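You operate a simulated robot arm through the tools that you are given. There is no shell and no other tool. Be economical: measure what you need, move in short steps, check, and stop when the job is done.

You run a simulated two-armed robot. Do the job below in one go: nothing can be reset, and whatever is moved stays where it is left.

JOB
Fetch the blue block and set it on the left wall shelf top. Then push the left door of the green cabinet shut. Then put the white kit card on top of the seal carton. Then open the lower drawer of the green cabinet. Keep to this order. Set down upright: blue block.

It is judged by the outcome, as a careful person would: the job done as asked, and still so three seconds after it is handed in. It fails if anything else is knocked over, pushed out of place, dropped, spilled or broken. A push-on lid holds only when it is set on centred and level and pressed home; a screw cap is set on level and turned clockwise until tight.

ROBOT AND FRAMES
Two 7-joint arms with two-finger grippers on one trunk, on a base that drives. Base frame: it is fixed to the floor where the robot stands at the start and does not move with it; the origin is under the middle of the robot, x ahead of it, y to its left, z up; the surface under the hand at the start is at about z = 800. Lengths are in mm, angles in degrees, forces in N, time in s.
The left shoulder is at the start at [85, 216, 1117], the right one opposite. With the tool pointing down near the work surface each hand reaches from about 320 to 840 mm from the robot's upright axis, wherever it stands, measured 20 degrees to its own side. Places, roughly: blue block [750, -250, 750]; left door of the green cabinet [-7700, -700, 300]; left wall shelf top [600, 2300, 800]; lower drawer of the green cabinet [-8000, -500, 600]; seal carton [-8000, -250, 1000]; white kit card [-8250, -250, 1000]. Payload 3.18 kg a hand.
The tool frame of a hand sits at the grasp point between the pads (the TCP): z along the fingers, y along the line on which they close. The tips reach 30 mm beyond it. The gripper opens to 144 mm. The gripper's body begins 103 mm behind the TCP.
Orientation is told as [roll, pitch, yaw] about the base's x, y, z axes, in that order, counted from this pose: with the fingers straight down and closing along the base's y, the tool's x points along the base's -x, its y along +y and its z along -z.

CONTROLS
- The arms move only by the tool send_rows. It takes "left_series", "right_series" or both (then of equal length, played together; a hand with none holds still); each is a list of rows, each a list of 3 entries, a list of its own where there are three numbers: the shift along the base's x, y, z in cm, then the turn, a rotation vector about the base's x, y, z in degrees, then the opening, from 0 (shut) to 1 (fully open). In form: [[[x, y, z], [ax, ay, az], jaw], ...]. A call has 1 to 8 rows; each row is the pose to reach, as a shift and turn from the pose commanded when the call began. A row lasts 0.2 s, in which the tool goes at most 50 mm and 8.6 degrees; a call with a longer step from one row to the next is refused whole, and so is a gripper value outside its range. A pose out of reach is approached as far as the arm can. The call stops where the force on the tool passes 40 N (or 10 N more than at its start, if that is more) or the arm is blocked; 0.2 s more then pass. The fingers move at their own pace and stop on an object; they squeeze with about 35 N. The grip force told is the motor's: it shows also when the fingers shut on nothing. Time passes only in rows, and 0.2 s behind the last, so rows that repeat a pose let the fingers close. The reply holds the time, the measured pose of the TCP, the force on the tool along the base axes, the opening and the grip force, in the units named above and with some noise, with the torque about the TCP (base axes, N m) and any sound that the robot's microphone picked up.
- Cameras (640 x 400 px; columns grow to the right, rows downward): "scene" is now at [185.1, -23.1, 1312.4]; the picture's right is [-0.26, -0.97, 0.00], its down [-0.48, 0.13, -0.87] and it looks along [0.84, -0.22, -0.50] (base axes); focal length 294 px, centre (320, 200). "left" rides on the left gripper at [76, -16, -143] in its tool frame; the picture's right is [0.21, 0.98, 0.00], its down [-0.84, 0.18, -0.51] and it looks along [-0.50, 0.11, 0.86] (tool axes); focal length 218 px, centre (320, 200). "right" rides on the right gripper at [77, 16, -143] in its tool frame; the picture's right is [-0.21, 0.98, 0.00], its down [-0.84, -0.18, -0.51] and it looks along [-0.50, -0.11, 0.86] (tool axes); focal length 218 px, centre (320, 200). There is no depth. A picture from a camera that has moved, and an enlarged one, comes with that camera's place and axes in the base frame and with its lens.
- camera(camera): a new picture of that camera. The clock stands still meanwhile.
- move_column(by): slides the trunk up (or, below 0, down) by that many mm; the arms and the scene camera ride with it, the base frame stays. It gives what a move gives, with no picture.
- roll_base(legs): drives the robot by 1 to 6 legs, each [ahead, left, turn to the left] in mm, mm and degrees, along the robot's own axes; the way and the turn of a leg run together, so that a leg with both is an arc; at most 1500 mm and 180 degrees a leg. The arms and the cameras ride along, it lands a little off, and it stops where it bumps. It gives what a move gives.
- head_to(pan, tilt): turns the head with the scene camera to pan (to the left, within 80 degrees either way) and tilt (down, from -29 to 69), counted from straight ahead of the robot. It gives what a move gives.
- enlarge(camera, box): a new picture of the part [left, top, right, bottom] of that camera's present view, enlarged. The clock stands still meanwhile.
- hand_in(): hands the job in; it is judged then, once.

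Go step by step. Nothing tells you exact positions but the pictures and the camera data: compare them with the known pose of the tool, close in by small moves and look again before you grip or let go. The budget is 165 turns and 122 pictures, counting those below and the enlarged ones. Unless the task says otherwise, let go and move clear before handing in.

The tools are called after "Request:" by a JSON object that holds its "api" and its "payload". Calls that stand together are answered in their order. send_rows: Moves the arms, as the interface text tells. Its arguments: {"type":"object","properties":{"left_series":{"type":"array","items":{"type":"array"}},"right_series":{"type":"array","items":{"type":"array"}}},"required":[]} The other tools are called the same way: move_column (by) slides the trunk up or down; roll_base (legs) drives the base; head_to (pan, tilt) turns the head that bears the scene camera; camera (camera) takes a picture; enlarge (camera, box) takes an enlarged picture of a part of a camera's view; hand_in () hands the job in.

At the start:

```text
time_s: 0.0
left_eef_pos: [487.0, 88.8, 1110.7]
left_tcp_rot: [-0.1, 0.0, 0.1]
left_ft_force: [-0.1, -0.1, -0.1]
left_wrist_torque: [-0.02, 0.05, 0.03]
left_finger_gap: 144.2
left_gripper_force: 0.1
right_eef_pos: [348.9, -231.5, 1098.4]
right_tcp_rot: [0.0, 0.0, 0.0]
right_ft_force: [1.3, 0.0, -1.3]
right_wrist_torque: [-0.05, -0.02, -0.03]
right_finger_gap: 144.1
right_gripper_force: 0.1
trunk travel left (down, up): [-200.0, 169.0]
robot x, y, heading: [-3.2, 2.2, 0.0]
head pan, tilt: [-14.9, 30.0]
```

scene: 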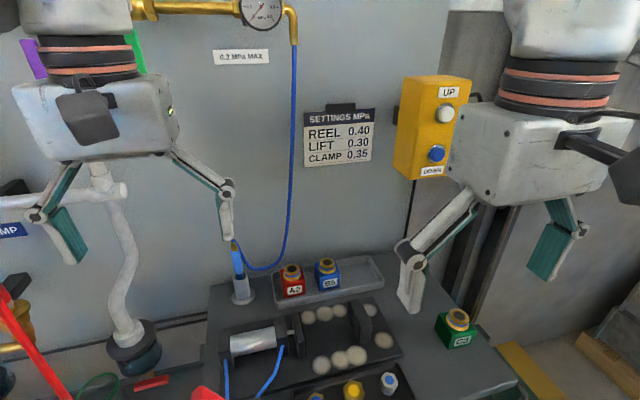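
right: 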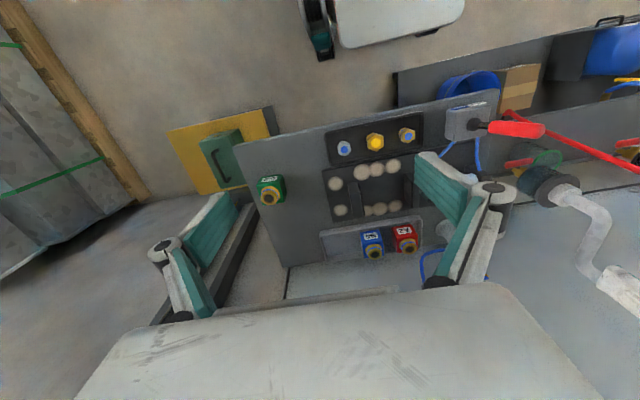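
left: 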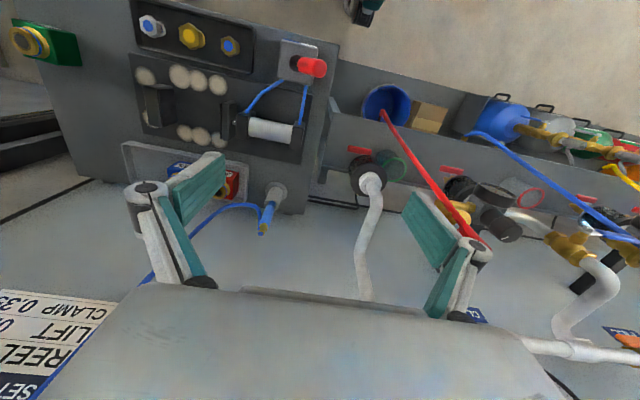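

I see a workbench with small red, blue and green blocks topped with brass fittings. I'll look closer at the blue one.

Request:
{"api": "enlarge", "payload": {"camera": "scene", "box": [200, 230, 480, 400]}}

Request:
{"api": "enlarge", "payload": {"camera": "right", "box": [240, 80, 480, 270]}}

```text
2.29 times, centred on (340, 315) of scene
camera zoom: at [185.1, -23.1, 1312.4], right [-0.26, -0.97, 0.0], down [-0.48, 0.13, -0.87], along [0.84, -0.22, -0.5], focal length 672 px, centre (274, -63)
```

zoom: 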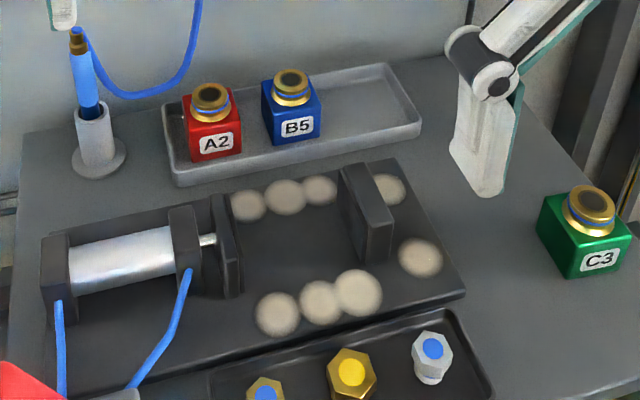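

```text
2.11 times, centred on (360, 175) of right
camera zoom: at [273.0, -216.9, 1239.3], right [0.21, 0.98, 0.0], down [0.84, -0.18, 0.51], along [0.5, -0.11, -0.86], focal length 460 px, centre (236, 253)
```

zoom: 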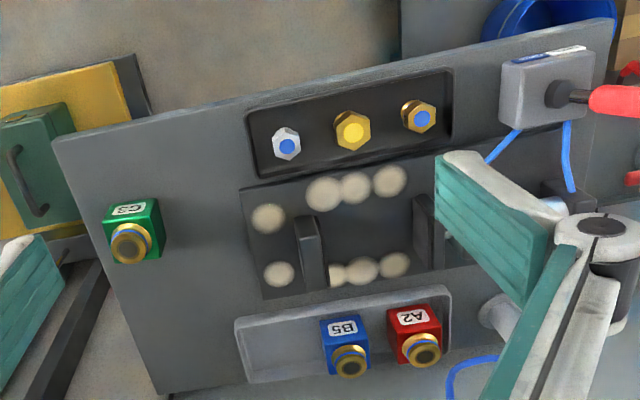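

The blue block's brass top triangulates to about (671, -167, 850), in a tray right beside the red block. I'll bring the right hand above it for a closer look.

Request:
{"api": "send_rows", "payload": {"right_series": [[[4, 1.4, -2], [0, 0, 0], 1], [[8, 2.8, -4], [0, 0, 0], 1], [[12, 4.1, -6], [0, 0, 0], 1], [[16, 5.5, -8], [0, 0, 0], 1], [[20, 6.9, -10], [0, 0, 0], 1], [[24, 8.3, -11.8], [0, 0, 0], 1], [[24, 8.3, -11.8], [0, 0, 0], 1]]}}

Request:
{"api": "camera", "payload": {"camera": "right"}}

Request:
{"api": "camera", "payload": {"camera": "scene"}}

```text
time_s: 1.6
left_eef_pos: [485.9, 87.9, 1110.1]
left_tcp_rot: [0.0, 0.1, 0.0]
left_ft_force: [-0.3, 0.5, 0.0]
left_wrist_torque: [0.0, -0.01, 0.0]
left_finger_gap: 144.1
left_gripper_force: 0.1
right_eef_pos: [584.2, -147.6, 979.4]
right_tcp_rot: [0.0, 0.0, 0.0]
right_ft_force: [-0.3, 0.6, 0.3]
right_wrist_torque: [0.03, -0.05, 0.01]
right_finger_gap: 143.9
right_gripper_force: 0.1
trunk travel left (down, up): [-200.0, 169.0]
robot x, y, heading: [0.4, 0.4, 0.1]
head pan, tilt: [-14.9, 30.0]
```

```text
116 pictures are left
camera right: at [510.3, -132.3, 1120.8], right [0.21, 0.98, 0.0], down [0.84, -0.18, 0.51], along [0.5, -0.11, -0.86], focal length 218 px, centre (320, 200)
```

right: 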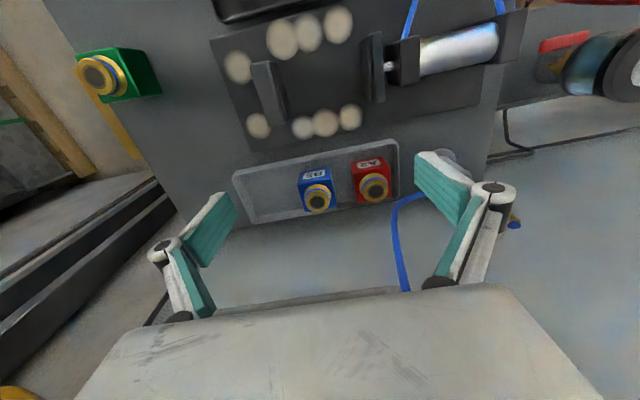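

```text
115 pictures are left
camera scene: at [184.4, -23.5, 1312.7], right [-0.26, -0.97, 0.0], down [-0.48, 0.13, -0.87], along [0.84, -0.22, -0.5], focal length 294 px, centre (320, 200)
```

scene: 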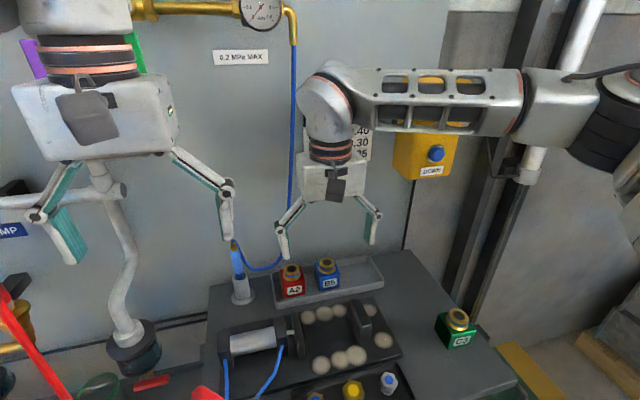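

Request:
{"api": "enlarge", "payload": {"camera": "right", "box": [220, 130, 430, 260]}}

```text
3.05 times, centred on (325, 195) of right
camera zoom: at [510.3, -132.3, 1120.8], right [0.21, 0.98, 0.0], down [0.84, -0.18, 0.51], along [0.5, -0.11, -0.86], focal length 665 px, centre (305, 215)
```

zoom: 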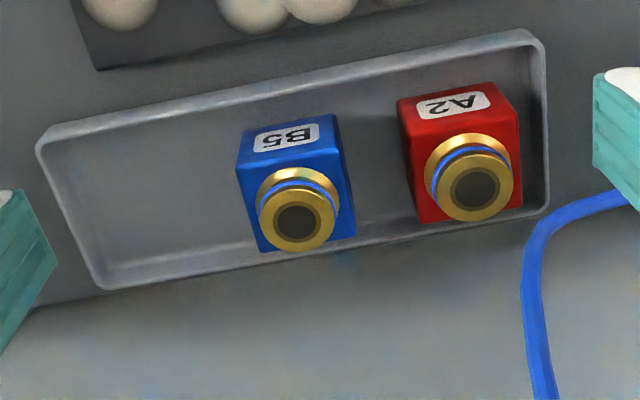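

The block is a 50 mm cube centred near (672, -170), from z≈782 to 828, with the red one 25 mm to its left. I'll grip it front to back, so I turn the hand about 87°.

Request:
{"api": "send_rows", "payload": {"right_series": [[[1.5, 0, 1], [0, 0, 8.5], 1], [[3, -0.5, 1], [0, 0, 17], 1], [[4, -1, 1], [0, 0, 25.5], 1], [[5, -1.5, 1], [0, 0, 34], 1], [[6, -2, 1], [0, 0, 42.5], 1], [[7, -2.2, 1], [0, 0, 51], 1], [[8, -2.2, 1], [0, 0, 59.5], 0.8], [[8.8, -2.2, 1], [0, 0, 68], 0.55]]}}

Request:
{"api": "send_rows", "payload": {"right_series": [[[0, 0, 0], [0, 0, 8.5], 0.55], [[0, 0, 0], [0, 0, 17], 0.55], [[0, 0, 0], [0, 0, 19], 0.55], [[0, 0, 0], [0, 0, 19], 0.55]]}}

Request:
{"api": "camera", "payload": {"camera": "right"}}

Request:
{"api": "camera", "payload": {"camera": "scene"}}

```text
time_s: 3.4
left_eef_pos: [485.0, 85.0, 1111.0]
left_tcp_rot: [0.1, -0.1, 0.0]
left_ft_force: [-0.2, 0.0, 1.0]
left_wrist_torque: [0.06, -0.07, 0.02]
left_finger_gap: 144.0
left_gripper_force: 0.1
right_eef_pos: [544.5, -190.8, 1003.8]
right_tcp_rot: [-8.1, -9.0, 36.4]
right_ft_force: [-0.2, -0.6, 1.0]
right_wrist_torque: [0.05, -0.03, 0.01]
right_finger_gap: 79.1
right_gripper_force: 0.1
right hand out of reach, approached as far as the arm can: row 2, 3, 4, 5, 6, 7, 8
trunk travel left (down, up): [-200.0, 169.0]
robot x, y, heading: [0.5, -0.7, 0.1]
head pan, tilt: [-14.9, 30.0]
```

```text
time_s: 4.4
left_eef_pos: [487.5, 93.7, 1111.0]
left_tcp_rot: [-0.4, -0.1, 0.2]
left_ft_force: [0.3, 1.2, 0.1]
left_wrist_torque: [-0.13, -0.02, 0.02]
left_finger_gap: 143.8
left_gripper_force: 0.1
right_eef_pos: [536.6, -123.4, 1001.7]
right_tcp_rot: [-5.9, -12.4, 45.1]
right_ft_force: [-0.9, 1.7, 0.0]
right_wrist_torque: [-0.18, -0.03, -0.03]
right_finger_gap: 79.2
right_gripper_force: 0.1
right hand out of reach, approached as far as the arm can: row 1, 2, 3, 4
trunk travel left (down, up): [-200.0, 169.0]
robot x, y, heading: [1.1, -0.2, -0.1]
head pan, tilt: [-14.9, 30.0]
```

```text
113 pictures are left
camera right: at [440.7, -176.5, 1120.3], right [-0.53, 0.85, -0.05], down [0.59, 0.42, 0.69], along [0.61, 0.34, -0.72], focal length 218 px, centre (320, 200)
```

right: 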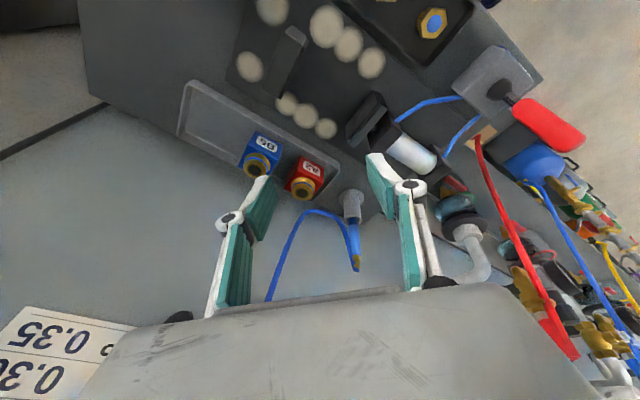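

```text
112 pictures are left
camera scene: at [184.0, -18.5, 1312.9], right [-0.26, -0.97, 0.0], down [-0.48, 0.13, -0.87], along [0.84, -0.22, -0.5], focal length 294 px, centre (320, 200)
```

scene: 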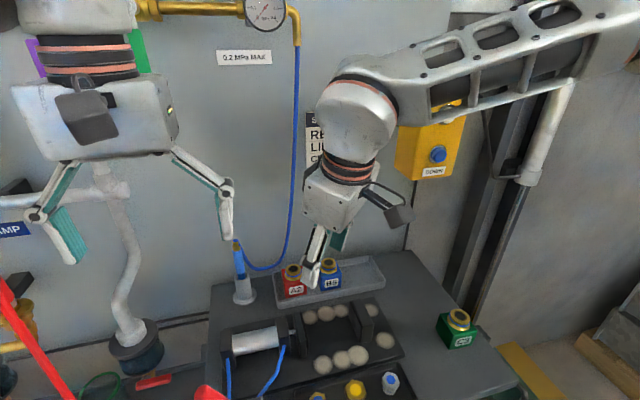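

Positive yaw runs into a wrist limit. I'll unwind and go the other way round.

Request:
{"api": "send_rows", "payload": {"right_series": [[[-1, 0, 1], [0, 0, -8.5], 0.55], [[-2, 0, 1], [0, 0, -17], 0.55], [[-3, 0, 1], [0, 0, -25.5], 0.55], [[-4, 0, 1], [0, 0, -34], 0.55], [[-5, 0, 1], [0, 0, -42.5], 0.55], [[-6, 0, 1], [0, 0, -51], 0.55], [[-7, 0, 1], [0, 0, -59.5], 0.55], [[-8, 0, 1], [0, 0, -68], 0.55]]}}

```text
time_s: 6.2
left_eef_pos: [488.3, 89.6, 1110.6]
left_tcp_rot: [-0.2, 0.0, 0.1]
left_ft_force: [0.4, 0.3, -0.1]
left_wrist_torque: [0.0, -0.02, 0.02]
left_finger_gap: 143.9
left_gripper_force: 0.0
right_eef_pos: [456.3, -128.3, 1010.0]
right_tcp_rot: [-5.7, -12.6, -23.1]
right_ft_force: [-0.9, 0.4, -0.4]
right_wrist_torque: [0.0, 0.06, -0.03]
right_finger_gap: 79.2
right_gripper_force: 0.0
trunk travel left (down, up): [-200.0, 169.0]
robot x, y, heading: [0.6, -2.6, 0.1]
head pan, tilt: [-14.9, 30.0]
```

Request:
{"api": "send_rows", "payload": {"right_series": [[[2, -1.5, 0], [5.1, 4.7, 0.3], 0.55], [[4, -3, 0], [10.2, 9.35, 0.6], 0.55], [[5, -4.2, 0], [10.2, 9.35, 0.6], 0.55]]}}

Request:
{"api": "send_rows", "payload": {"right_series": [[[0, 0, 0], [0, 0, -8.5], 0.55], [[0, 0, 0], [0, 0, -17], 0.55], [[0, 0, 0], [0, 0, -25.5], 0.55], [[0, 0, 0], [0, 0, -34], 0.55], [[0, 0, 0], [0, 0, -42.5], 0.55], [[0, 0, 0], [0, 0, -51], 0.55], [[0, 0, 0], [0, 0, -59.5], 0.55], [[0, 0, 0], [0, 0, -68], 0.55]]}}

```text
time_s: 7.0
left_eef_pos: [486.6, 88.4, 1110.5]
left_tcp_rot: [-0.1, 0.1, 0.0]
left_ft_force: [0.3, 0.1, -0.5]
left_wrist_torque: [0.01, -0.03, 0.0]
left_finger_gap: 144.1
left_gripper_force: 0.1
right_eef_pos: [505.8, -171.3, 1007.8]
right_tcp_rot: [0.1, 0.1, -23.0]
right_ft_force: [0.1, 1.1, 0.2]
right_wrist_torque: [0.01, 0.0, 0.03]
right_finger_gap: 78.9
right_gripper_force: 0.1
trunk travel left (down, up): [-200.0, 169.0]
robot x, y, heading: [-5.6, -1.0, 0.4]
head pan, tilt: [-14.9, 30.0]
```

```text
time_s: 8.8
left_eef_pos: [486.1, 87.5, 1111.4]
left_tcp_rot: [-0.1, 0.1, 0.2]
left_ft_force: [0.7, 0.3, 0.1]
left_wrist_torque: [-0.02, 0.02, -0.01]
left_finger_gap: 144.0
left_gripper_force: 0.0
right_eef_pos: [507.9, -170.5, 1008.5]
right_tcp_rot: [0.0, 0.1, -91.2]
right_ft_force: [-0.7, 0.4, -0.1]
right_wrist_torque: [0.02, -0.01, 0.01]
right_finger_gap: 78.9
right_gripper_force: 0.0
trunk travel left (down, up): [-200.0, 169.0]
robot x, y, heading: [0.3, 0.8, -0.1]
head pan, tilt: [-14.9, 30.0]
```

Turned and level at -91°. Now I move over the block at (672, -170) and look.

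Request:
{"api": "send_rows", "payload": {"right_series": [[[4, 0, 0], [0, 0, -1.8], 0.55], [[8, 0, 0], [0, 0, -1.8], 0.55], [[12, 0, -2], [0, 0, -1.8], 0.55], [[15, 0, -5], [0, 0, -1.8], 0.55], [[16.4, 0, -8.5], [0, 0, -1.8], 0.55], [[16.4, 0, -8.5], [0, 0, -1.8], 0.55]]}}

Request:
{"api": "camera", "payload": {"camera": "right"}}

Request:
{"api": "camera", "payload": {"camera": "scene"}}

```text
time_s: 10.2
left_eef_pos: [485.8, 87.4, 1110.3]
left_tcp_rot: [-0.1, 0.0, 0.1]
left_ft_force: [0.0, 0.6, 0.2]
left_wrist_torque: [0.0, -0.03, 0.02]
left_finger_gap: 143.9
left_gripper_force: 0.0
right_eef_pos: [671.2, -170.4, 925.5]
right_tcp_rot: [0.1, 0.1, -92.8]
right_ft_force: [-0.3, -0.1, -0.1]
right_wrist_torque: [-0.03, -0.03, 0.03]
right_finger_gap: 79.4
right_gripper_force: 0.1
trunk travel left (down, up): [-200.0, 169.0]
robot x, y, heading: [0.3, -2.2, 0.3]
head pan, tilt: [-14.9, 30.0]
```

```text
111 pictures are left
camera right: at [691.6, -96.9, 1067.4], right [0.97, -0.26, 0.0], down [-0.22, -0.83, 0.5], along [-0.13, -0.49, -0.86], focal length 218 px, centre (320, 200)
```

right: 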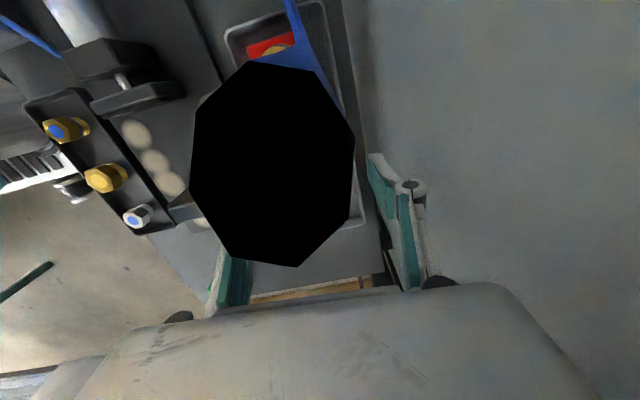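

```text
110 pictures are left
camera scene: at [184.4, -23.0, 1312.7], right [-0.26, -0.97, 0.0], down [-0.48, 0.13, -0.87], along [0.84, -0.22, -0.5], focal length 294 px, centre (320, 200)
```

scene: 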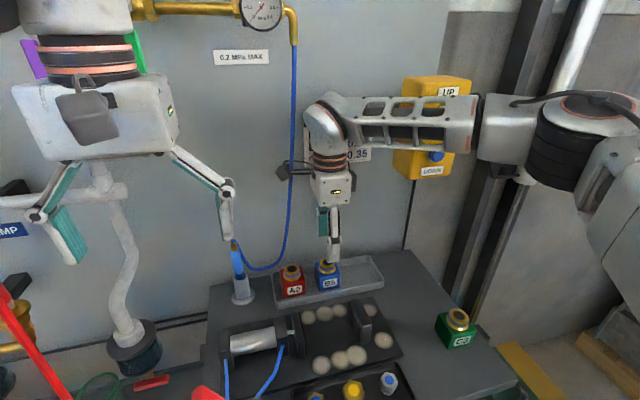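

The black polygon is the wrist camera sitting against the hanging blue hose. I'll back it out by tilting the hand top to the right 20°, which still keeps the pads flat on the block's front and back faces.

Request:
{"api": "send_rows", "payload": {"right_series": [[[0, -0.5, 0], [7, 0, 0], 0.55], [[0, -0.5, 0], [14, 0, 0], 0.55], [[0, 0, 0], [20, 0, 0], 0.55], [[0, 0, 0], [20, 0, 0], 0.55]]}}

Request:
{"api": "camera", "payload": {"camera": "right"}}

Request:
{"api": "enlarge", "payload": {"camera": "scene", "box": [220, 120, 440, 300]}}

```text
time_s: 11.4
left_eef_pos: [472.0, 105.7, 1115.9]
left_tcp_rot: [-0.6, -0.7, 0.6]
left_ft_force: [-1.2, 0.7, 0.1]
left_wrist_torque: [-0.05, -0.1, 0.02]
left_finger_gap: 143.8
left_gripper_force: 0.1
right_eef_pos: [649.6, -112.6, 950.7]
right_tcp_rot: [1.7, 19.7, -86.3]
right_ft_force: [-0.6, -0.1, -0.1]
right_wrist_torque: [-0.01, 0.02, 0.02]
right_finger_gap: 79.2
right_gripper_force: 0.1
trunk travel left (down, up): [-200.0, 169.0]
robot x, y, heading: [-0.7, 1.8, 0.3]
head pan, tilt: [-14.9, 30.0]
stopped in row 4 (right hand): the arm was blocked; the commanded pose is now the measured one
```

```text
109 pictures are left
camera right: at [660.7, -89.2, 1110.0], right [0.99, -0.14, -0.04], down [-0.13, -0.97, 0.19], along [-0.07, -0.18, -0.98], focal length 218 px, centre (320, 200)
```

right: 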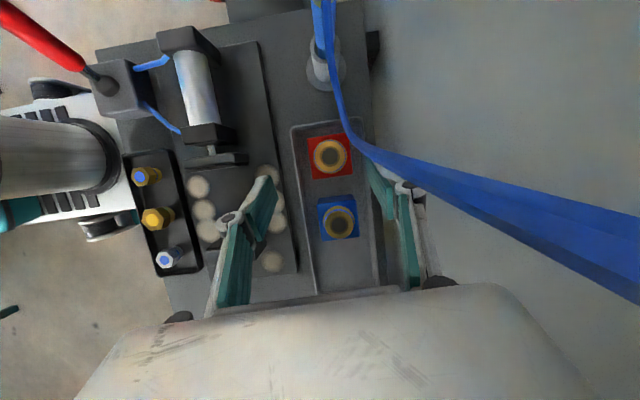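

```text
2.22 times, centred on (330, 210) of scene
camera zoom: at [169.5, -7.8, 1314.8], right [-0.25, -0.97, 0.01], down [-0.47, 0.11, -0.87], along [0.84, -0.22, -0.49], focal length 653 px, centre (298, 178)
```

zoom: 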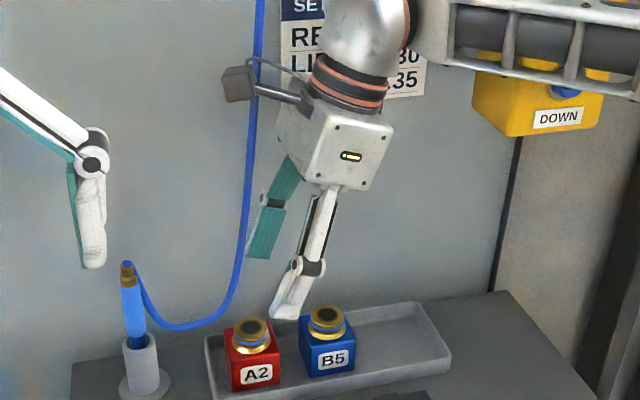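

The solid hose caught the camera mast and blocked the tilt. I'll back straight out, shift right, and come in again already tilted, so the camera passes to the right of the hose.

Request:
{"api": "send_rows", "payload": {"right_series": [[[-4, 0, 0], [0, 0, 0], 0.55], [[-8, 0, 0], [0, 0, 0], 0.55], [[-11, 0, 0], [0, 0, 0], 0.55], [[-12, -3, 0], [0, 0, -2], 0.55], [[-12, -5.8, 0], [0, 0, -5], 0.55], [[-12, -5.8, 0], [0, 0, -6.7], 0.55]]}}

Request:
{"api": "camera", "payload": {"camera": "right"}}

Request:
{"api": "camera", "payload": {"camera": "scene"}}

```text
time_s: 12.8
left_eef_pos: [485.6, 94.8, 1110.4]
left_tcp_rot: [-0.1, 0.0, 0.6]
left_ft_force: [-0.2, 0.5, -0.8]
left_wrist_torque: [0.03, 0.05, -0.04]
left_finger_gap: 144.0
left_gripper_force: 0.0
right_eef_pos: [543.1, -195.3, 937.1]
right_tcp_rot: [0.1, 20.1, -95.4]
right_ft_force: [-0.4, -1.5, -0.3]
right_wrist_torque: [0.02, -0.03, -0.04]
right_finger_gap: 79.4
right_gripper_force: 0.0
trunk travel left (down, up): [-200.0, 169.0]
robot x, y, heading: [-0.5, -3.6, 0.3]
head pan, tilt: [-14.9, 30.0]
```

```text
107 pictures are left
camera right: at [562.5, -174.2, 1093.7], right [0.96, -0.29, -0.07], down [-0.27, -0.94, 0.19], along [-0.12, -0.16, -0.98], focal length 218 px, centre (320, 200)
```

right: 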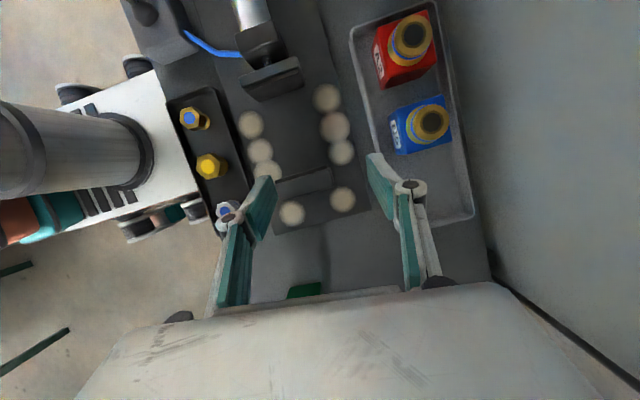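

```text
106 pictures are left
camera scene: at [184.9, -20.3, 1312.4], right [-0.25, -0.97, 0.0], down [-0.48, 0.12, -0.87], along [0.84, -0.22, -0.5], focal length 294 px, centre (320, 200)
```

scene: 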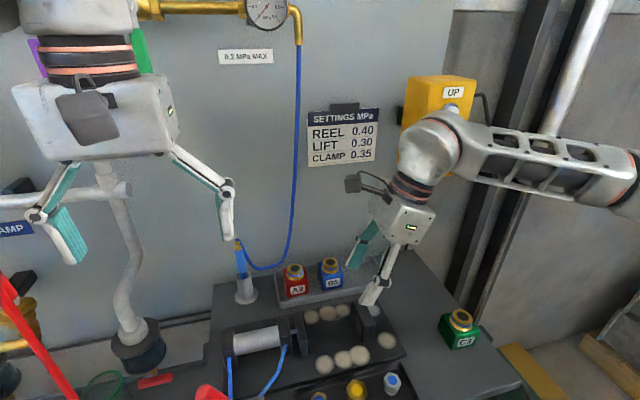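

Request:
{"api": "send_rows", "payload": {"right_series": [[[0, 1, -1], [-6, 0, 2.4], 0.55], [[4, 2, -2], [-6, 0, 2.4], 0.55], [[8, 2, -2], [-6, 0, 2.4], 0.55], [[12, 2, -3], [-6, 0, 2.4], 0.55], [[12.8, 2, -4], [-6, 0, 2.4], 0.55], [[12.8, 2, -4], [-6, 0, 2.4], 0.55]]}}

Request:
{"api": "camera", "payload": {"camera": "right"}}

Request:
{"api": "enlarge", "payload": {"camera": "scene", "box": [220, 120, 440, 300]}}

```text
time_s: 14.4
left_eef_pos: [464.0, 98.7, 1119.5]
left_tcp_rot: [-0.5, -1.2, 0.3]
left_ft_force: [-1.1, 0.8, 1.0]
left_wrist_torque: [-0.08, -0.14, -0.06]
left_finger_gap: 143.6
left_gripper_force: 0.1
right_eef_pos: [641.5, -154.9, 915.3]
right_tcp_rot: [2.6, 14.0, -89.5]
right_ft_force: [0.8, -1.0, -0.2]
right_wrist_torque: [-0.01, 0.04, -0.02]
right_finger_gap: 79.4
right_gripper_force: 0.1
trunk travel left (down, up): [-200.0, 169.0]
robot x, y, heading: [0.1, 5.1, 0.4]
head pan, tilt: [-14.9, 30.0]
stopped in row 6 (right hand): the arm was blocked; the commanded pose is now the measured one
```

```text
105 pictures are left
camera right: at [653.3, -115.8, 1071.8], right [0.98, -0.21, -0.01], down [-0.19, -0.94, 0.28], along [-0.06, -0.27, -0.96], focal length 218 px, centre (320, 200)
```

right: 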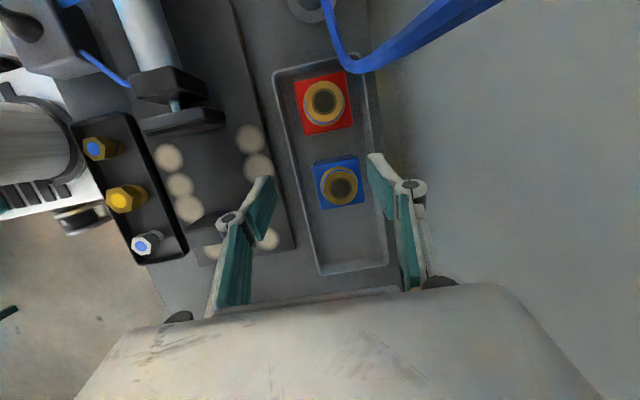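

```text
2.22 times, centred on (330, 210) of scene
camera zoom: at [158.2, -13.0, 1316.2], right [-0.25, -0.97, 0.0], down [-0.47, 0.12, -0.88], along [0.85, -0.22, -0.48], focal length 653 px, centre (298, 178)
```

zoom: 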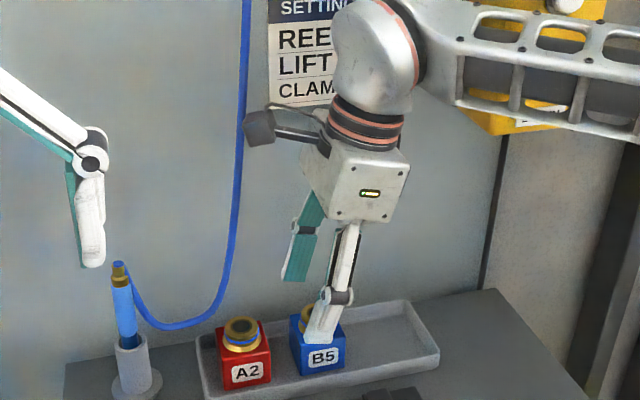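

The forearm is pressing the yellow button box and pushing the base back. I'll retreat, move the base back and left so the arm comes in straighter, then retry.

Request:
{"api": "send_rows", "payload": {"right_series": [[[-4, 0, 1], [0, 0, 0], 0.55], [[-8, 0, 2], [0, 0, 0], 0.55], [[-12, 0, 3], [0, 0, 0], 0.55], [[-16, 0, 4], [0, 0, 0], 0.55], [[-16, 0, 4], [0, 0, -3], 0.55]]}}

Request:
{"api": "head_to", "payload": {"pan": 45, "tilt": 40}}

Request:
{"api": "camera", "payload": {"camera": "scene"}}

```text
time_s: 15.6
left_eef_pos: [485.9, 93.7, 1110.5]
left_tcp_rot: [-0.1, 0.0, 0.5]
left_ft_force: [0.4, 0.0, -0.1]
left_wrist_torque: [-0.02, -0.01, -0.02]
left_finger_gap: 144.1
left_gripper_force: 0.1
right_eef_pos: [500.5, -166.1, 934.5]
right_tcp_rot: [0.7, 14.2, -94.0]
right_ft_force: [-0.3, -0.3, 0.1]
right_wrist_torque: [0.0, 0.0, 0.01]
right_finger_gap: 79.0
right_gripper_force: 0.1
trunk travel left (down, up): [-200.0, 169.0]
robot x, y, heading: [-3.0, 3.4, 0.4]
head pan, tilt: [-14.9, 30.0]
```

```text
time_s: 16.9
left_eef_pos: [484.7, 93.3, 1111.0]
left_tcp_rot: [-0.2, 0.0, 0.4]
left_ft_force: [0.1, 0.4, -0.2]
left_wrist_torque: [0.0, -0.06, 0.02]
left_finger_gap: 144.2
left_gripper_force: 0.1
right_eef_pos: [501.3, -165.4, 935.2]
right_tcp_rot: [0.9, 14.1, -94.0]
right_ft_force: [-0.3, -0.4, -0.3]
right_wrist_torque: [-0.02, 0.03, 0.02]
right_finger_gap: 78.9
right_gripper_force: 0.0
trunk travel left (down, up): [-200.0, 169.0]
robot x, y, heading: [-1.3, 3.6, 0.5]
head pan, tilt: [45.0, 40.0]
```

```text
103 pictures are left
camera scene: at [155.5, 62.6, 1297.1], right [0.71, -0.7, 0.0], down [-0.45, -0.46, -0.77], along [0.54, 0.55, -0.64], focal length 294 px, centre (320, 200)
```

scene: 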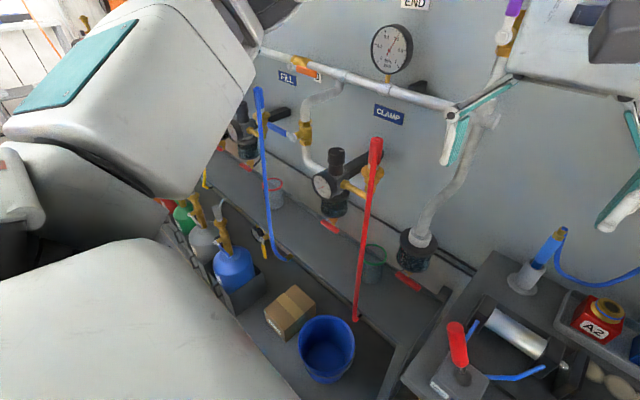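

Request:
{"api": "roll_base", "payload": {"legs": [[-90, 0, 0], [0, 200, 0]]}}

Request:
{"api": "head_to", "payload": {"pan": -25, "tilt": 28}}

Request:
{"api": "camera", "payload": {"camera": "scene"}}

```text
time_s: 19.9
left_eef_pos: [394.0, 287.0, 1111.2]
left_tcp_rot: [-0.2, 0.0, 0.8]
left_ft_force: [0.1, -0.4, 0.9]
left_wrist_torque: [-0.02, -0.01, -0.01]
left_finger_gap: 144.1
left_gripper_force: 0.0
right_eef_pos: [412.3, 29.3, 936.8]
right_tcp_rot: [0.9, 14.3, -93.7]
right_ft_force: [0.1, 0.4, 0.6]
right_wrist_torque: [0.01, 0.0, -0.02]
right_finger_gap: 79.2
right_gripper_force: 0.2
trunk travel left (down, up): [-200.0, 169.0]
robot x, y, heading: [-90.7, 191.7, 0.9]
head pan, tilt: [45.0, 40.0]
```

```text
time_s: 21.3
left_eef_pos: [393.6, 286.7, 1109.8]
left_tcp_rot: [-0.2, 0.0, 0.8]
left_ft_force: [1.0, -0.1, -0.5]
left_wrist_torque: [0.0, -0.02, 0.02]
left_finger_gap: 143.8
left_gripper_force: 0.0
right_eef_pos: [412.2, 28.3, 934.8]
right_tcp_rot: [0.8, 14.2, -93.7]
right_ft_force: [-0.1, -0.4, 0.9]
right_wrist_torque: [0.0, -0.01, -0.02]
right_finger_gap: 79.2
right_gripper_force: 0.1
trunk travel left (down, up): [-200.0, 169.0]
robot x, y, heading: [-89.0, 193.2, 0.9]
head pan, tilt: [-25.0, 28.0]
```

```text
102 pictures are left
camera scene: at [88.7, 156.5, 1315.6], right [-0.41, -0.91, 0.0], down [-0.43, 0.19, -0.88], along [0.8, -0.36, -0.47], focal length 294 px, centre (320, 200)
```

scene: 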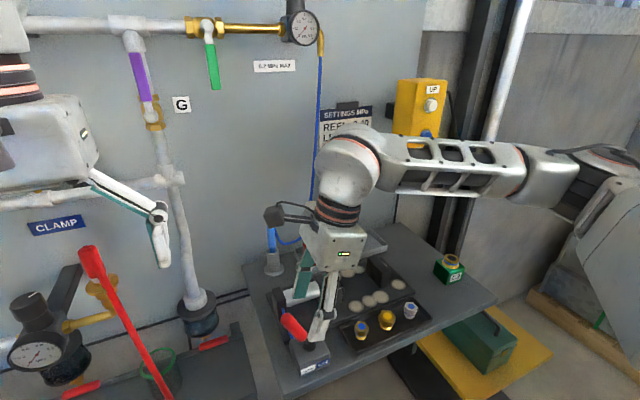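

Request:
{"api": "send_rows", "payload": {"right_series": [[[0, -3, 3], [0, 0, 0], 0.55], [[2.5, -7, 3], [0, 0, 0], 0.55], [[5, -11, 3], [0, 0, 0], 0.55], [[7.5, -15, 2], [0, 0, 0], 0.55], [[10, -19, 0], [0, 0, 0], 0.55], [[14, -20.6, 0], [0, 0, 0], 0.55], [[14, -20.6, 0], [0, 0, 0], 0.55]]}}

Request:
{"api": "camera", "payload": {"camera": "scene"}}

```text
refused: row 5 steps farther than a row can; nothing moved
```

```text
101 pictures are left
camera scene: at [88.7, 156.5, 1315.6], right [-0.41, -0.91, 0.0], down [-0.43, 0.19, -0.88], along [0.8, -0.36, -0.47], focal length 294 px, centre (320, 200)
```

scene: 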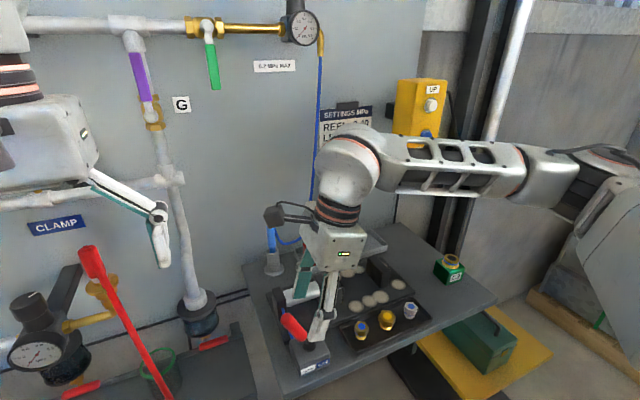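

Request:
{"api": "send_rows", "payload": {"right_series": [[[0, -3, 3], [0, 0, 0], 0.55], [[2.5, -7, 3], [0, 0, 0], 0.55], [[5, -11, 3], [0, 0, 0], 0.55], [[7.5, -15, 2], [0, 0, 0], 0.55], [[9.5, -19, 1], [0, 0, 0], 0.55], [[12, -20.6, 0], [0, 0, 0], 0.55], [[14, -20.6, 0], [0, 0, 0], 0.55], [[14, -20.6, 0], [0, 0, 0], 0.55]]}}

Request:
{"api": "camera", "payload": {"camera": "scene"}}

```text
time_s: 23.1
left_eef_pos: [393.5, 286.3, 1110.2]
left_tcp_rot: [-0.1, 0.1, 0.7]
left_ft_force: [0.6, 0.6, -0.3]
left_wrist_torque: [0.0, -0.03, -0.01]
left_finger_gap: 143.5
left_gripper_force: 0.0
right_eef_pos: [553.7, -176.7, 936.0]
right_tcp_rot: [0.7, 14.3, -93.7]
right_ft_force: [0.2, -0.9, -0.4]
right_wrist_torque: [-0.01, 0.0, -0.01]
right_finger_gap: 79.5
right_gripper_force: 0.0
trunk travel left (down, up): [-200.0, 169.0]
robot x, y, heading: [-95.0, 194.7, 1.0]
head pan, tilt: [-25.0, 28.0]
```

```text
100 pictures are left
camera scene: at [88.5, 156.2, 1315.6], right [-0.41, -0.91, 0.0], down [-0.43, 0.19, -0.88], along [0.8, -0.36, -0.47], focal length 294 px, centre (320, 200)
```

scene: 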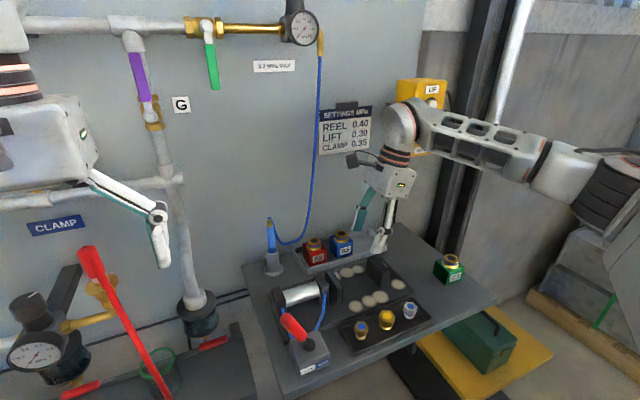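

Request:
{"api": "send_rows", "payload": {"right_series": [[[2.5, 0, 0], [0, 0, 0], 0.55], [[5, 0, -1], [0, 0, 0], 0.55], [[7.5, 0, -2], [0, 0, 0], 0.55], [[10, 0, -3], [0, 0, 0], 0.55], [[11.8, 0, -4], [0, 0, 0], 0.55], [[11.8, 0, -4], [0, 0, 0], 0.55]]}}

Request:
{"api": "camera", "payload": {"camera": "right"}}

Request:
{"api": "camera", "payload": {"camera": "scene"}}

```text
time_s: 24.5
left_eef_pos: [393.2, 286.9, 1111.1]
left_tcp_rot: [0.0, 0.0, 0.8]
left_ft_force: [-0.1, -0.3, 0.4]
left_wrist_torque: [0.0, 0.01, 0.0]
left_finger_gap: 143.9
left_gripper_force: 0.1
right_eef_pos: [670.9, -178.8, 894.2]
right_tcp_rot: [0.7, 14.2, -93.7]
right_ft_force: [0.2, -0.7, -0.3]
right_wrist_torque: [0.02, 0.02, 0.01]
right_finger_gap: 79.1
right_gripper_force: 0.0
trunk travel left (down, up): [-200.0, 169.0]
robot x, y, heading: [-89.2, 192.0, 0.9]
head pan, tilt: [-25.0, 28.0]
```

```text
99 pictures are left
camera right: at [686.8, -141.1, 1050.3], right [0.96, -0.27, -0.04], down [-0.25, -0.93, 0.28], along [-0.11, -0.26, -0.96], focal length 218 px, centre (320, 200)
```

right: 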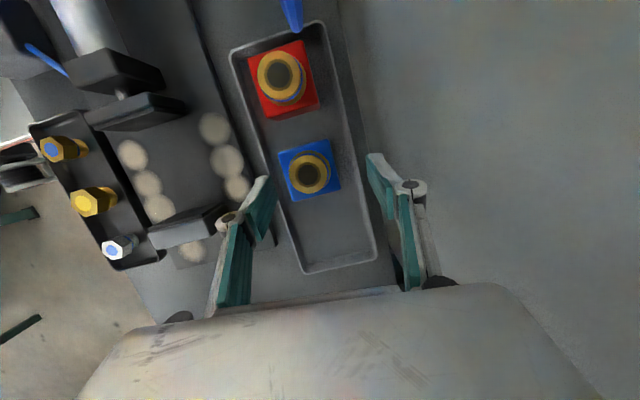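

```text
98 pictures are left
camera scene: at [88.3, 156.2, 1315.7], right [-0.41, -0.91, 0.0], down [-0.43, 0.19, -0.88], along [0.8, -0.36, -0.47], focal length 294 px, centre (320, 200)
```

scene: 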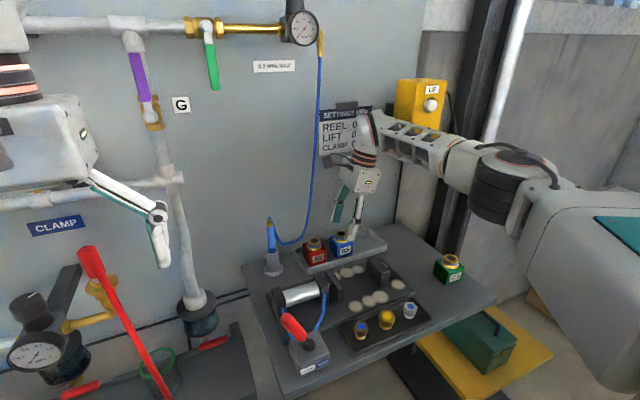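

No contact this time. The block reads about 8 mm nearer than the jaw centre, so I correct for that, narrow the jaws a little and descend.

Request:
{"api": "send_rows", "payload": {"right_series": [[[-0.9, 0.4, 0], [0, 0, 2], 0.48], [[-0.9, 0.4, -2], [0, 0, 2], 0.48], [[-0.9, 0.4, -3.5], [0, 0, 2], 0.48], [[-0.9, 0.4, -3.5], [0, 0, 2], 0.48]]}}

Request:
{"api": "camera", "payload": {"camera": "right"}}

Request:
{"api": "enlarge", "payload": {"camera": "scene", "box": [280, 160, 420, 280]}}

```text
time_s: 25.5
left_eef_pos: [393.6, 286.7, 1111.2]
left_tcp_rot: [-0.2, 0.0, 0.8]
left_ft_force: [0.1, 0.3, 0.3]
left_wrist_torque: [0.04, -0.02, 0.04]
left_finger_gap: 143.9
left_gripper_force: 0.1
right_eef_pos: [660.8, -174.8, 860.7]
right_tcp_rot: [0.7, 14.2, -91.7]
right_ft_force: [-0.1, 0.3, 0.3]
right_wrist_torque: [0.02, 0.01, 0.0]
right_finger_gap: 69.2
right_gripper_force: 0.0
trunk travel left (down, up): [-200.0, 169.0]
robot x, y, heading: [-90.5, 191.2, 0.9]
head pan, tilt: [-25.0, 28.0]
```

```text
97 pictures are left
camera right: at [676.7, -136.1, 1016.6], right [0.97, -0.23, -0.04], down [-0.21, -0.93, 0.28], along [-0.1, -0.27, -0.96], focal length 218 px, centre (320, 200)
```

right: 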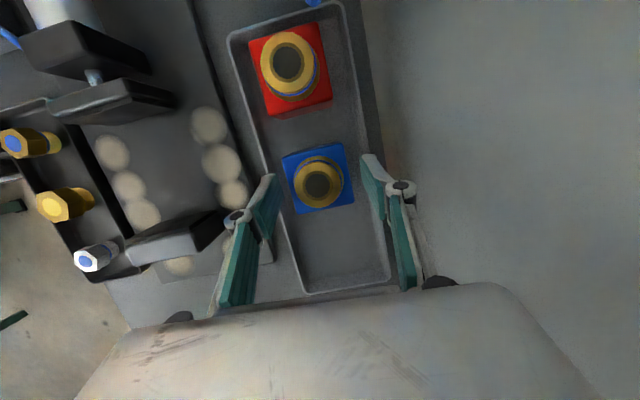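

```text
3.33 times, centred on (350, 220) of scene
camera zoom: at [88.6, 156.5, 1315.6], right [-0.41, -0.91, 0.0], down [-0.43, 0.19, -0.88], along [0.8, -0.36, -0.47], focal length 980 px, centre (220, 133)
```

zoom: 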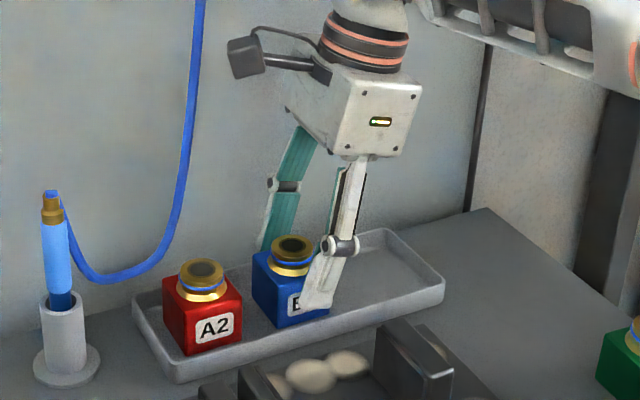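

Request:
{"api": "send_rows", "payload": {"right_series": [[[-0.1, 0.7, -1], [0, 0, 0], 0.48], [[-0.1, 0.7, -2.8], [0, 0, 0], 0.48], [[-0.1, 0.7, -2.8], [0, 0, 0], 0.48]]}}

Request:
{"api": "enlarge", "payload": {"camera": "scene", "box": [280, 160, 420, 280]}}

Request:
{"api": "camera", "payload": {"camera": "right"}}

```text
time_s: 26.3
left_eef_pos: [393.8, 287.3, 1111.0]
left_tcp_rot: [-0.2, 0.0, 0.7]
left_ft_force: [-0.6, -0.4, 0.3]
left_wrist_torque: [-0.02, 0.02, -0.01]
left_finger_gap: 143.8
left_gripper_force: 0.1
right_eef_pos: [658.1, -166.3, 834.5]
right_tcp_rot: [0.9, 14.2, -91.6]
right_ft_force: [1.8, 1.4, 5.8]
right_wrist_torque: [0.01, -0.26, 0.04]
right_finger_gap: 69.2
right_gripper_force: 0.1
trunk travel left (down, up): [-200.0, 169.0]
robot x, y, heading: [-89.9, 193.2, 0.6]
head pan, tilt: [-25.0, 28.0]
```

```text
3.33 times, centred on (350, 220) of scene
camera zoom: at [88.2, 156.9, 1315.8], right [-0.41, -0.91, 0.0], down [-0.43, 0.19, -0.88], along [0.8, -0.36, -0.47], focal length 980 px, centre (220, 133)
```

zoom: 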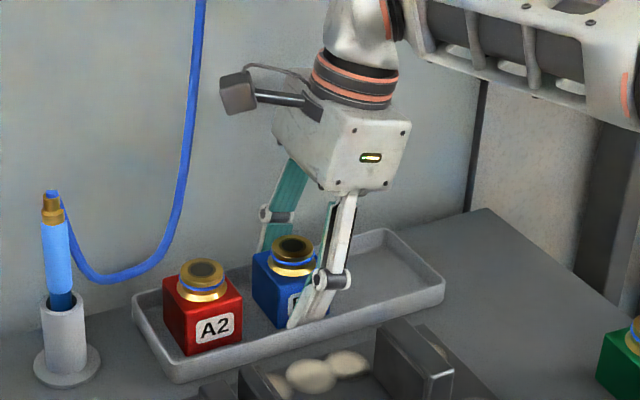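

```text
94 pictures are left
camera right: at [674.8, -128.6, 989.9], right [0.97, -0.23, -0.04], down [-0.21, -0.94, 0.28], along [-0.1, -0.27, -0.96], focal length 218 px, centre (320, 200)
```

right: 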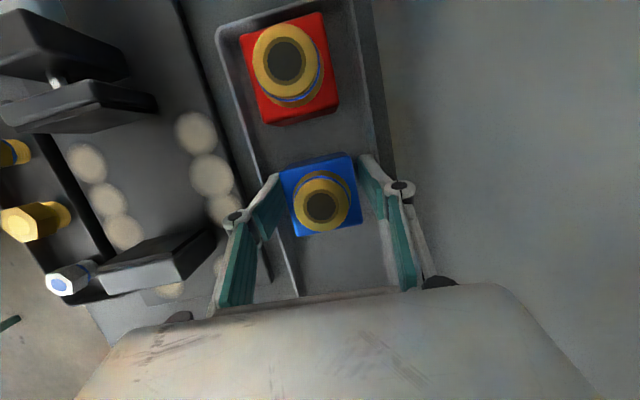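

A tip touches the tray rim lightly. I'll rise 3 mm and close on the block.

Request:
{"api": "send_rows", "payload": {"right_series": [[[0, 0, 0.3], [0, 0, 0], 0.48], [[0, 0, 0.3], [0, 0, 0], 0.3], [[0, 0, 0.3], [0, 0, 0], 0.2], [[0, 0, 0.3], [0, 0, 0], 0.2]]}}

Request:
{"api": "camera", "payload": {"camera": "right"}}

```text
time_s: 27.3
left_eef_pos: [394.0, 287.2, 1110.9]
left_tcp_rot: [-0.2, 0.0, 0.8]
left_ft_force: [-0.2, -0.5, 0.2]
left_wrist_torque: [-0.01, 0.02, 0.0]
left_finger_gap: 143.9
left_gripper_force: 0.2
right_eef_pos: [656.9, -167.3, 836.4]
right_tcp_rot: [0.9, 14.2, -91.7]
right_ft_force: [0.1, -1.6, 5.1]
right_wrist_torque: [-0.2, 0.28, 0.03]
right_finger_gap: 49.7
right_gripper_force: 35.0
trunk travel left (down, up): [-200.0, 169.0]
robot x, y, heading: [-89.6, 192.1, 0.5]
head pan, tilt: [-25.0, 28.0]
```

```text
93 pictures are left
camera right: at [674.4, -130.1, 991.9], right [0.97, -0.24, -0.04], down [-0.22, -0.93, 0.28], along [-0.1, -0.27, -0.96], focal length 218 px, centre (320, 200)
```

right: 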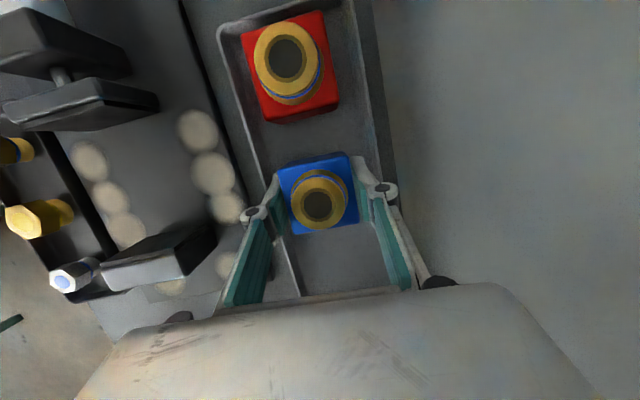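

Gripped at 49.7 mm. Now I lift straight up and back away from the hose.

Request:
{"api": "send_rows", "payload": {"right_series": [[[0, 0, 1], [0, 0, 0], 0.2], [[0, -0.3, 3], [0, 0, 0], 0.2], [[0, -0.5, 6], [0, 0, 0], 0.2], [[-3, -0.5, 8], [0, 0, 0], 0.2], [[-7, -0.5, 9], [0, 0, 0], 0.2], [[-11, -0.5, 9], [0, 0, 0], 0.2], [[-15, -0.5, 9], [0, 0, 0], 0.2], [[-15, -0.5, 9], [0, 0, 0], 0.2]]}}

Request:
{"api": "camera", "payload": {"camera": "scene"}}

```text
time_s: 29.1
left_eef_pos: [394.9, 287.0, 1110.1]
left_tcp_rot: [-0.2, 0.1, 0.8]
left_ft_force: [-0.4, -0.5, -0.2]
left_wrist_torque: [-0.03, -0.01, -0.03]
left_finger_gap: 144.2
left_gripper_force: 0.1
right_eef_pos: [508.5, -170.7, 925.5]
right_tcp_rot: [0.7, 14.3, -91.7]
right_ft_force: [-0.3, 0.0, -3.3]
right_wrist_torque: [-0.01, 0.01, 0.0]
right_finger_gap: 49.5
right_gripper_force: 35.0
trunk travel left (down, up): [-200.0, 169.0]
robot x, y, heading: [-95.3, 193.2, 0.9]
head pan, tilt: [-25.0, 28.0]
```

```text
92 pictures are left
camera scene: at [89.6, 156.5, 1315.3], right [-0.41, -0.91, 0.0], down [-0.43, 0.19, -0.88], along [0.8, -0.36, -0.47], focal length 294 px, centre (320, 200)
```

scene: 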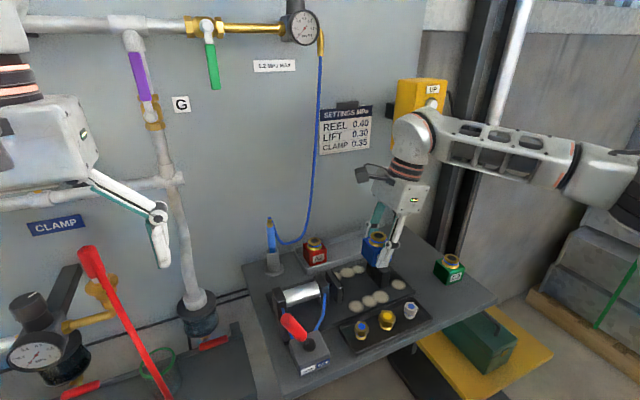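

Block lifted. I'll untilt and tuck the hand in, then look left for the wall shelf.

Request:
{"api": "send_rows", "payload": {"right_series": [[[-3, 0, 3], [-7, 0, 0], 0.2], [[-6, 0, 6], [-14.2, 0, 0], 0.2], [[-9, 0, 9], [-14.2, 0, 0], 0.2], [[-12, 0, 12], [-14.2, 0, 0], 0.2], [[-15, 0, 15], [-14.2, 0, 0], 0.2], [[-15, 0, 15], [-14.2, 0, 0], 0.2]]}}

Request:
{"api": "head_to", "payload": {"pan": 70, "tilt": 20}}

Request:
{"api": "camera", "payload": {"camera": "scene"}}

```text
time_s: 30.5
left_eef_pos: [395.9, 286.7, 1110.8]
left_tcp_rot: [-0.1, 0.1, 0.8]
left_ft_force: [0.2, -0.1, -0.7]
left_wrist_torque: [-0.01, 0.0, 0.0]
left_finger_gap: 144.0
left_gripper_force: 0.1
right_eef_pos: [358.2, -172.1, 1074.2]
right_tcp_rot: [1.0, 0.0, -91.7]
right_ft_force: [-0.4, -0.4, -3.4]
right_wrist_torque: [0.0, 0.02, 0.0]
right_finger_gap: 49.4
right_gripper_force: 35.5
trunk travel left (down, up): [-200.0, 169.0]
robot x, y, heading: [-93.6, 192.3, 0.8]
head pan, tilt: [-25.0, 28.0]
```

```text
time_s: 32.2
left_eef_pos: [393.7, 287.2, 1111.3]
left_tcp_rot: [-0.1, 0.0, 0.8]
left_ft_force: [0.0, -0.6, -0.3]
left_wrist_torque: [0.01, 0.02, 0.01]
left_finger_gap: 143.8
left_gripper_force: 0.0
right_eef_pos: [358.1, -172.0, 1074.5]
right_tcp_rot: [1.2, 0.0, -91.6]
right_ft_force: [-0.4, 0.6, -1.6]
right_wrist_torque: [-0.01, -0.02, -0.03]
right_finger_gap: 49.3
right_gripper_force: 34.6
trunk travel left (down, up): [-200.0, 169.0]
robot x, y, heading: [-88.5, 194.4, 0.5]
head pan, tilt: [70.0, 20.0]
```

```text
91 pictures are left
camera scene: at [36.6, 281.7, 1328.5], right [0.94, -0.33, 0.0], down [-0.11, -0.32, -0.94], along [0.31, 0.89, -0.34], focal length 294 px, centre (320, 200)
```

scene: 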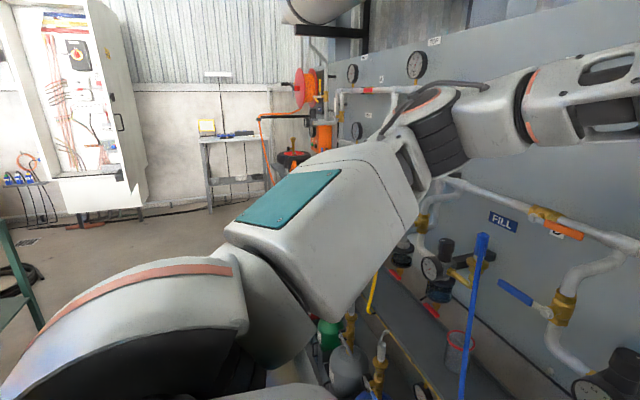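

The left arm blocks the view and the shelf is further along the wall. I'll back off from the bench and drive left to see it.

Request:
{"api": "roll_base", "payload": {"legs": [[-350, 0, 0], [0, 1000, 0]]}}

Request:
{"api": "head_to", "payload": {"pan": 35, "tilt": 20}}

Request:
{"api": "camera", "payload": {"camera": "scene"}}

```text
time_s: 43.4
left_eef_pos: [38.2, 1300.6, 1111.2]
left_tcp_rot: [-0.1, 0.1, 0.1]
left_ft_force: [0.1, -1.0, -1.2]
left_wrist_torque: [0.0, -0.02, -0.01]
left_finger_gap: 143.9
left_gripper_force: 0.1
right_eef_pos: [-3.7, 842.3, 1074.7]
right_tcp_rot: [1.2, 0.0, -92.4]
right_ft_force: [0.1, -0.2, -2.3]
right_wrist_torque: [-0.03, -0.02, 0.04]
right_finger_gap: 49.3
right_gripper_force: 34.5
trunk travel left (down, up): [-200.0, 169.0]
robot x, y, heading: [-445.5, 1213.3, -0.3]
head pan, tilt: [70.0, 20.0]
```

```text
time_s: 44.4
left_eef_pos: [37.4, 1300.6, 1110.2]
left_tcp_rot: [0.0, 0.0, 0.1]
left_ft_force: [-0.5, 0.3, 0.3]
left_wrist_torque: [-0.03, -0.03, -0.02]
left_finger_gap: 144.1
left_gripper_force: 0.1
right_eef_pos: [-3.0, 842.2, 1074.5]
right_tcp_rot: [1.2, 0.0, -92.3]
right_ft_force: [0.0, 0.6, -3.3]
right_wrist_torque: [0.0, -0.01, 0.02]
right_finger_gap: 49.2
right_gripper_force: 35.0
trunk travel left (down, up): [-200.0, 169.0]
robot x, y, heading: [-447.0, 1214.4, 0.3]
head pan, tilt: [35.0, 20.0]
```

```text
90 pictures are left
camera scene: at [-275.3, 1265.7, 1328.5], right [0.57, -0.82, 0.0], down [-0.28, -0.2, -0.94], along [0.77, 0.54, -0.34], focal length 294 px, centre (320, 200)
```

scene: 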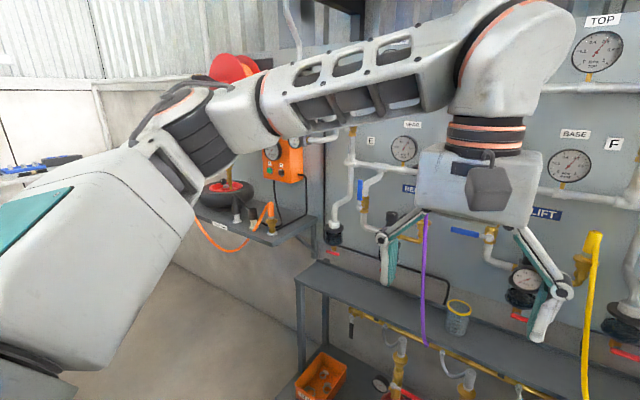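

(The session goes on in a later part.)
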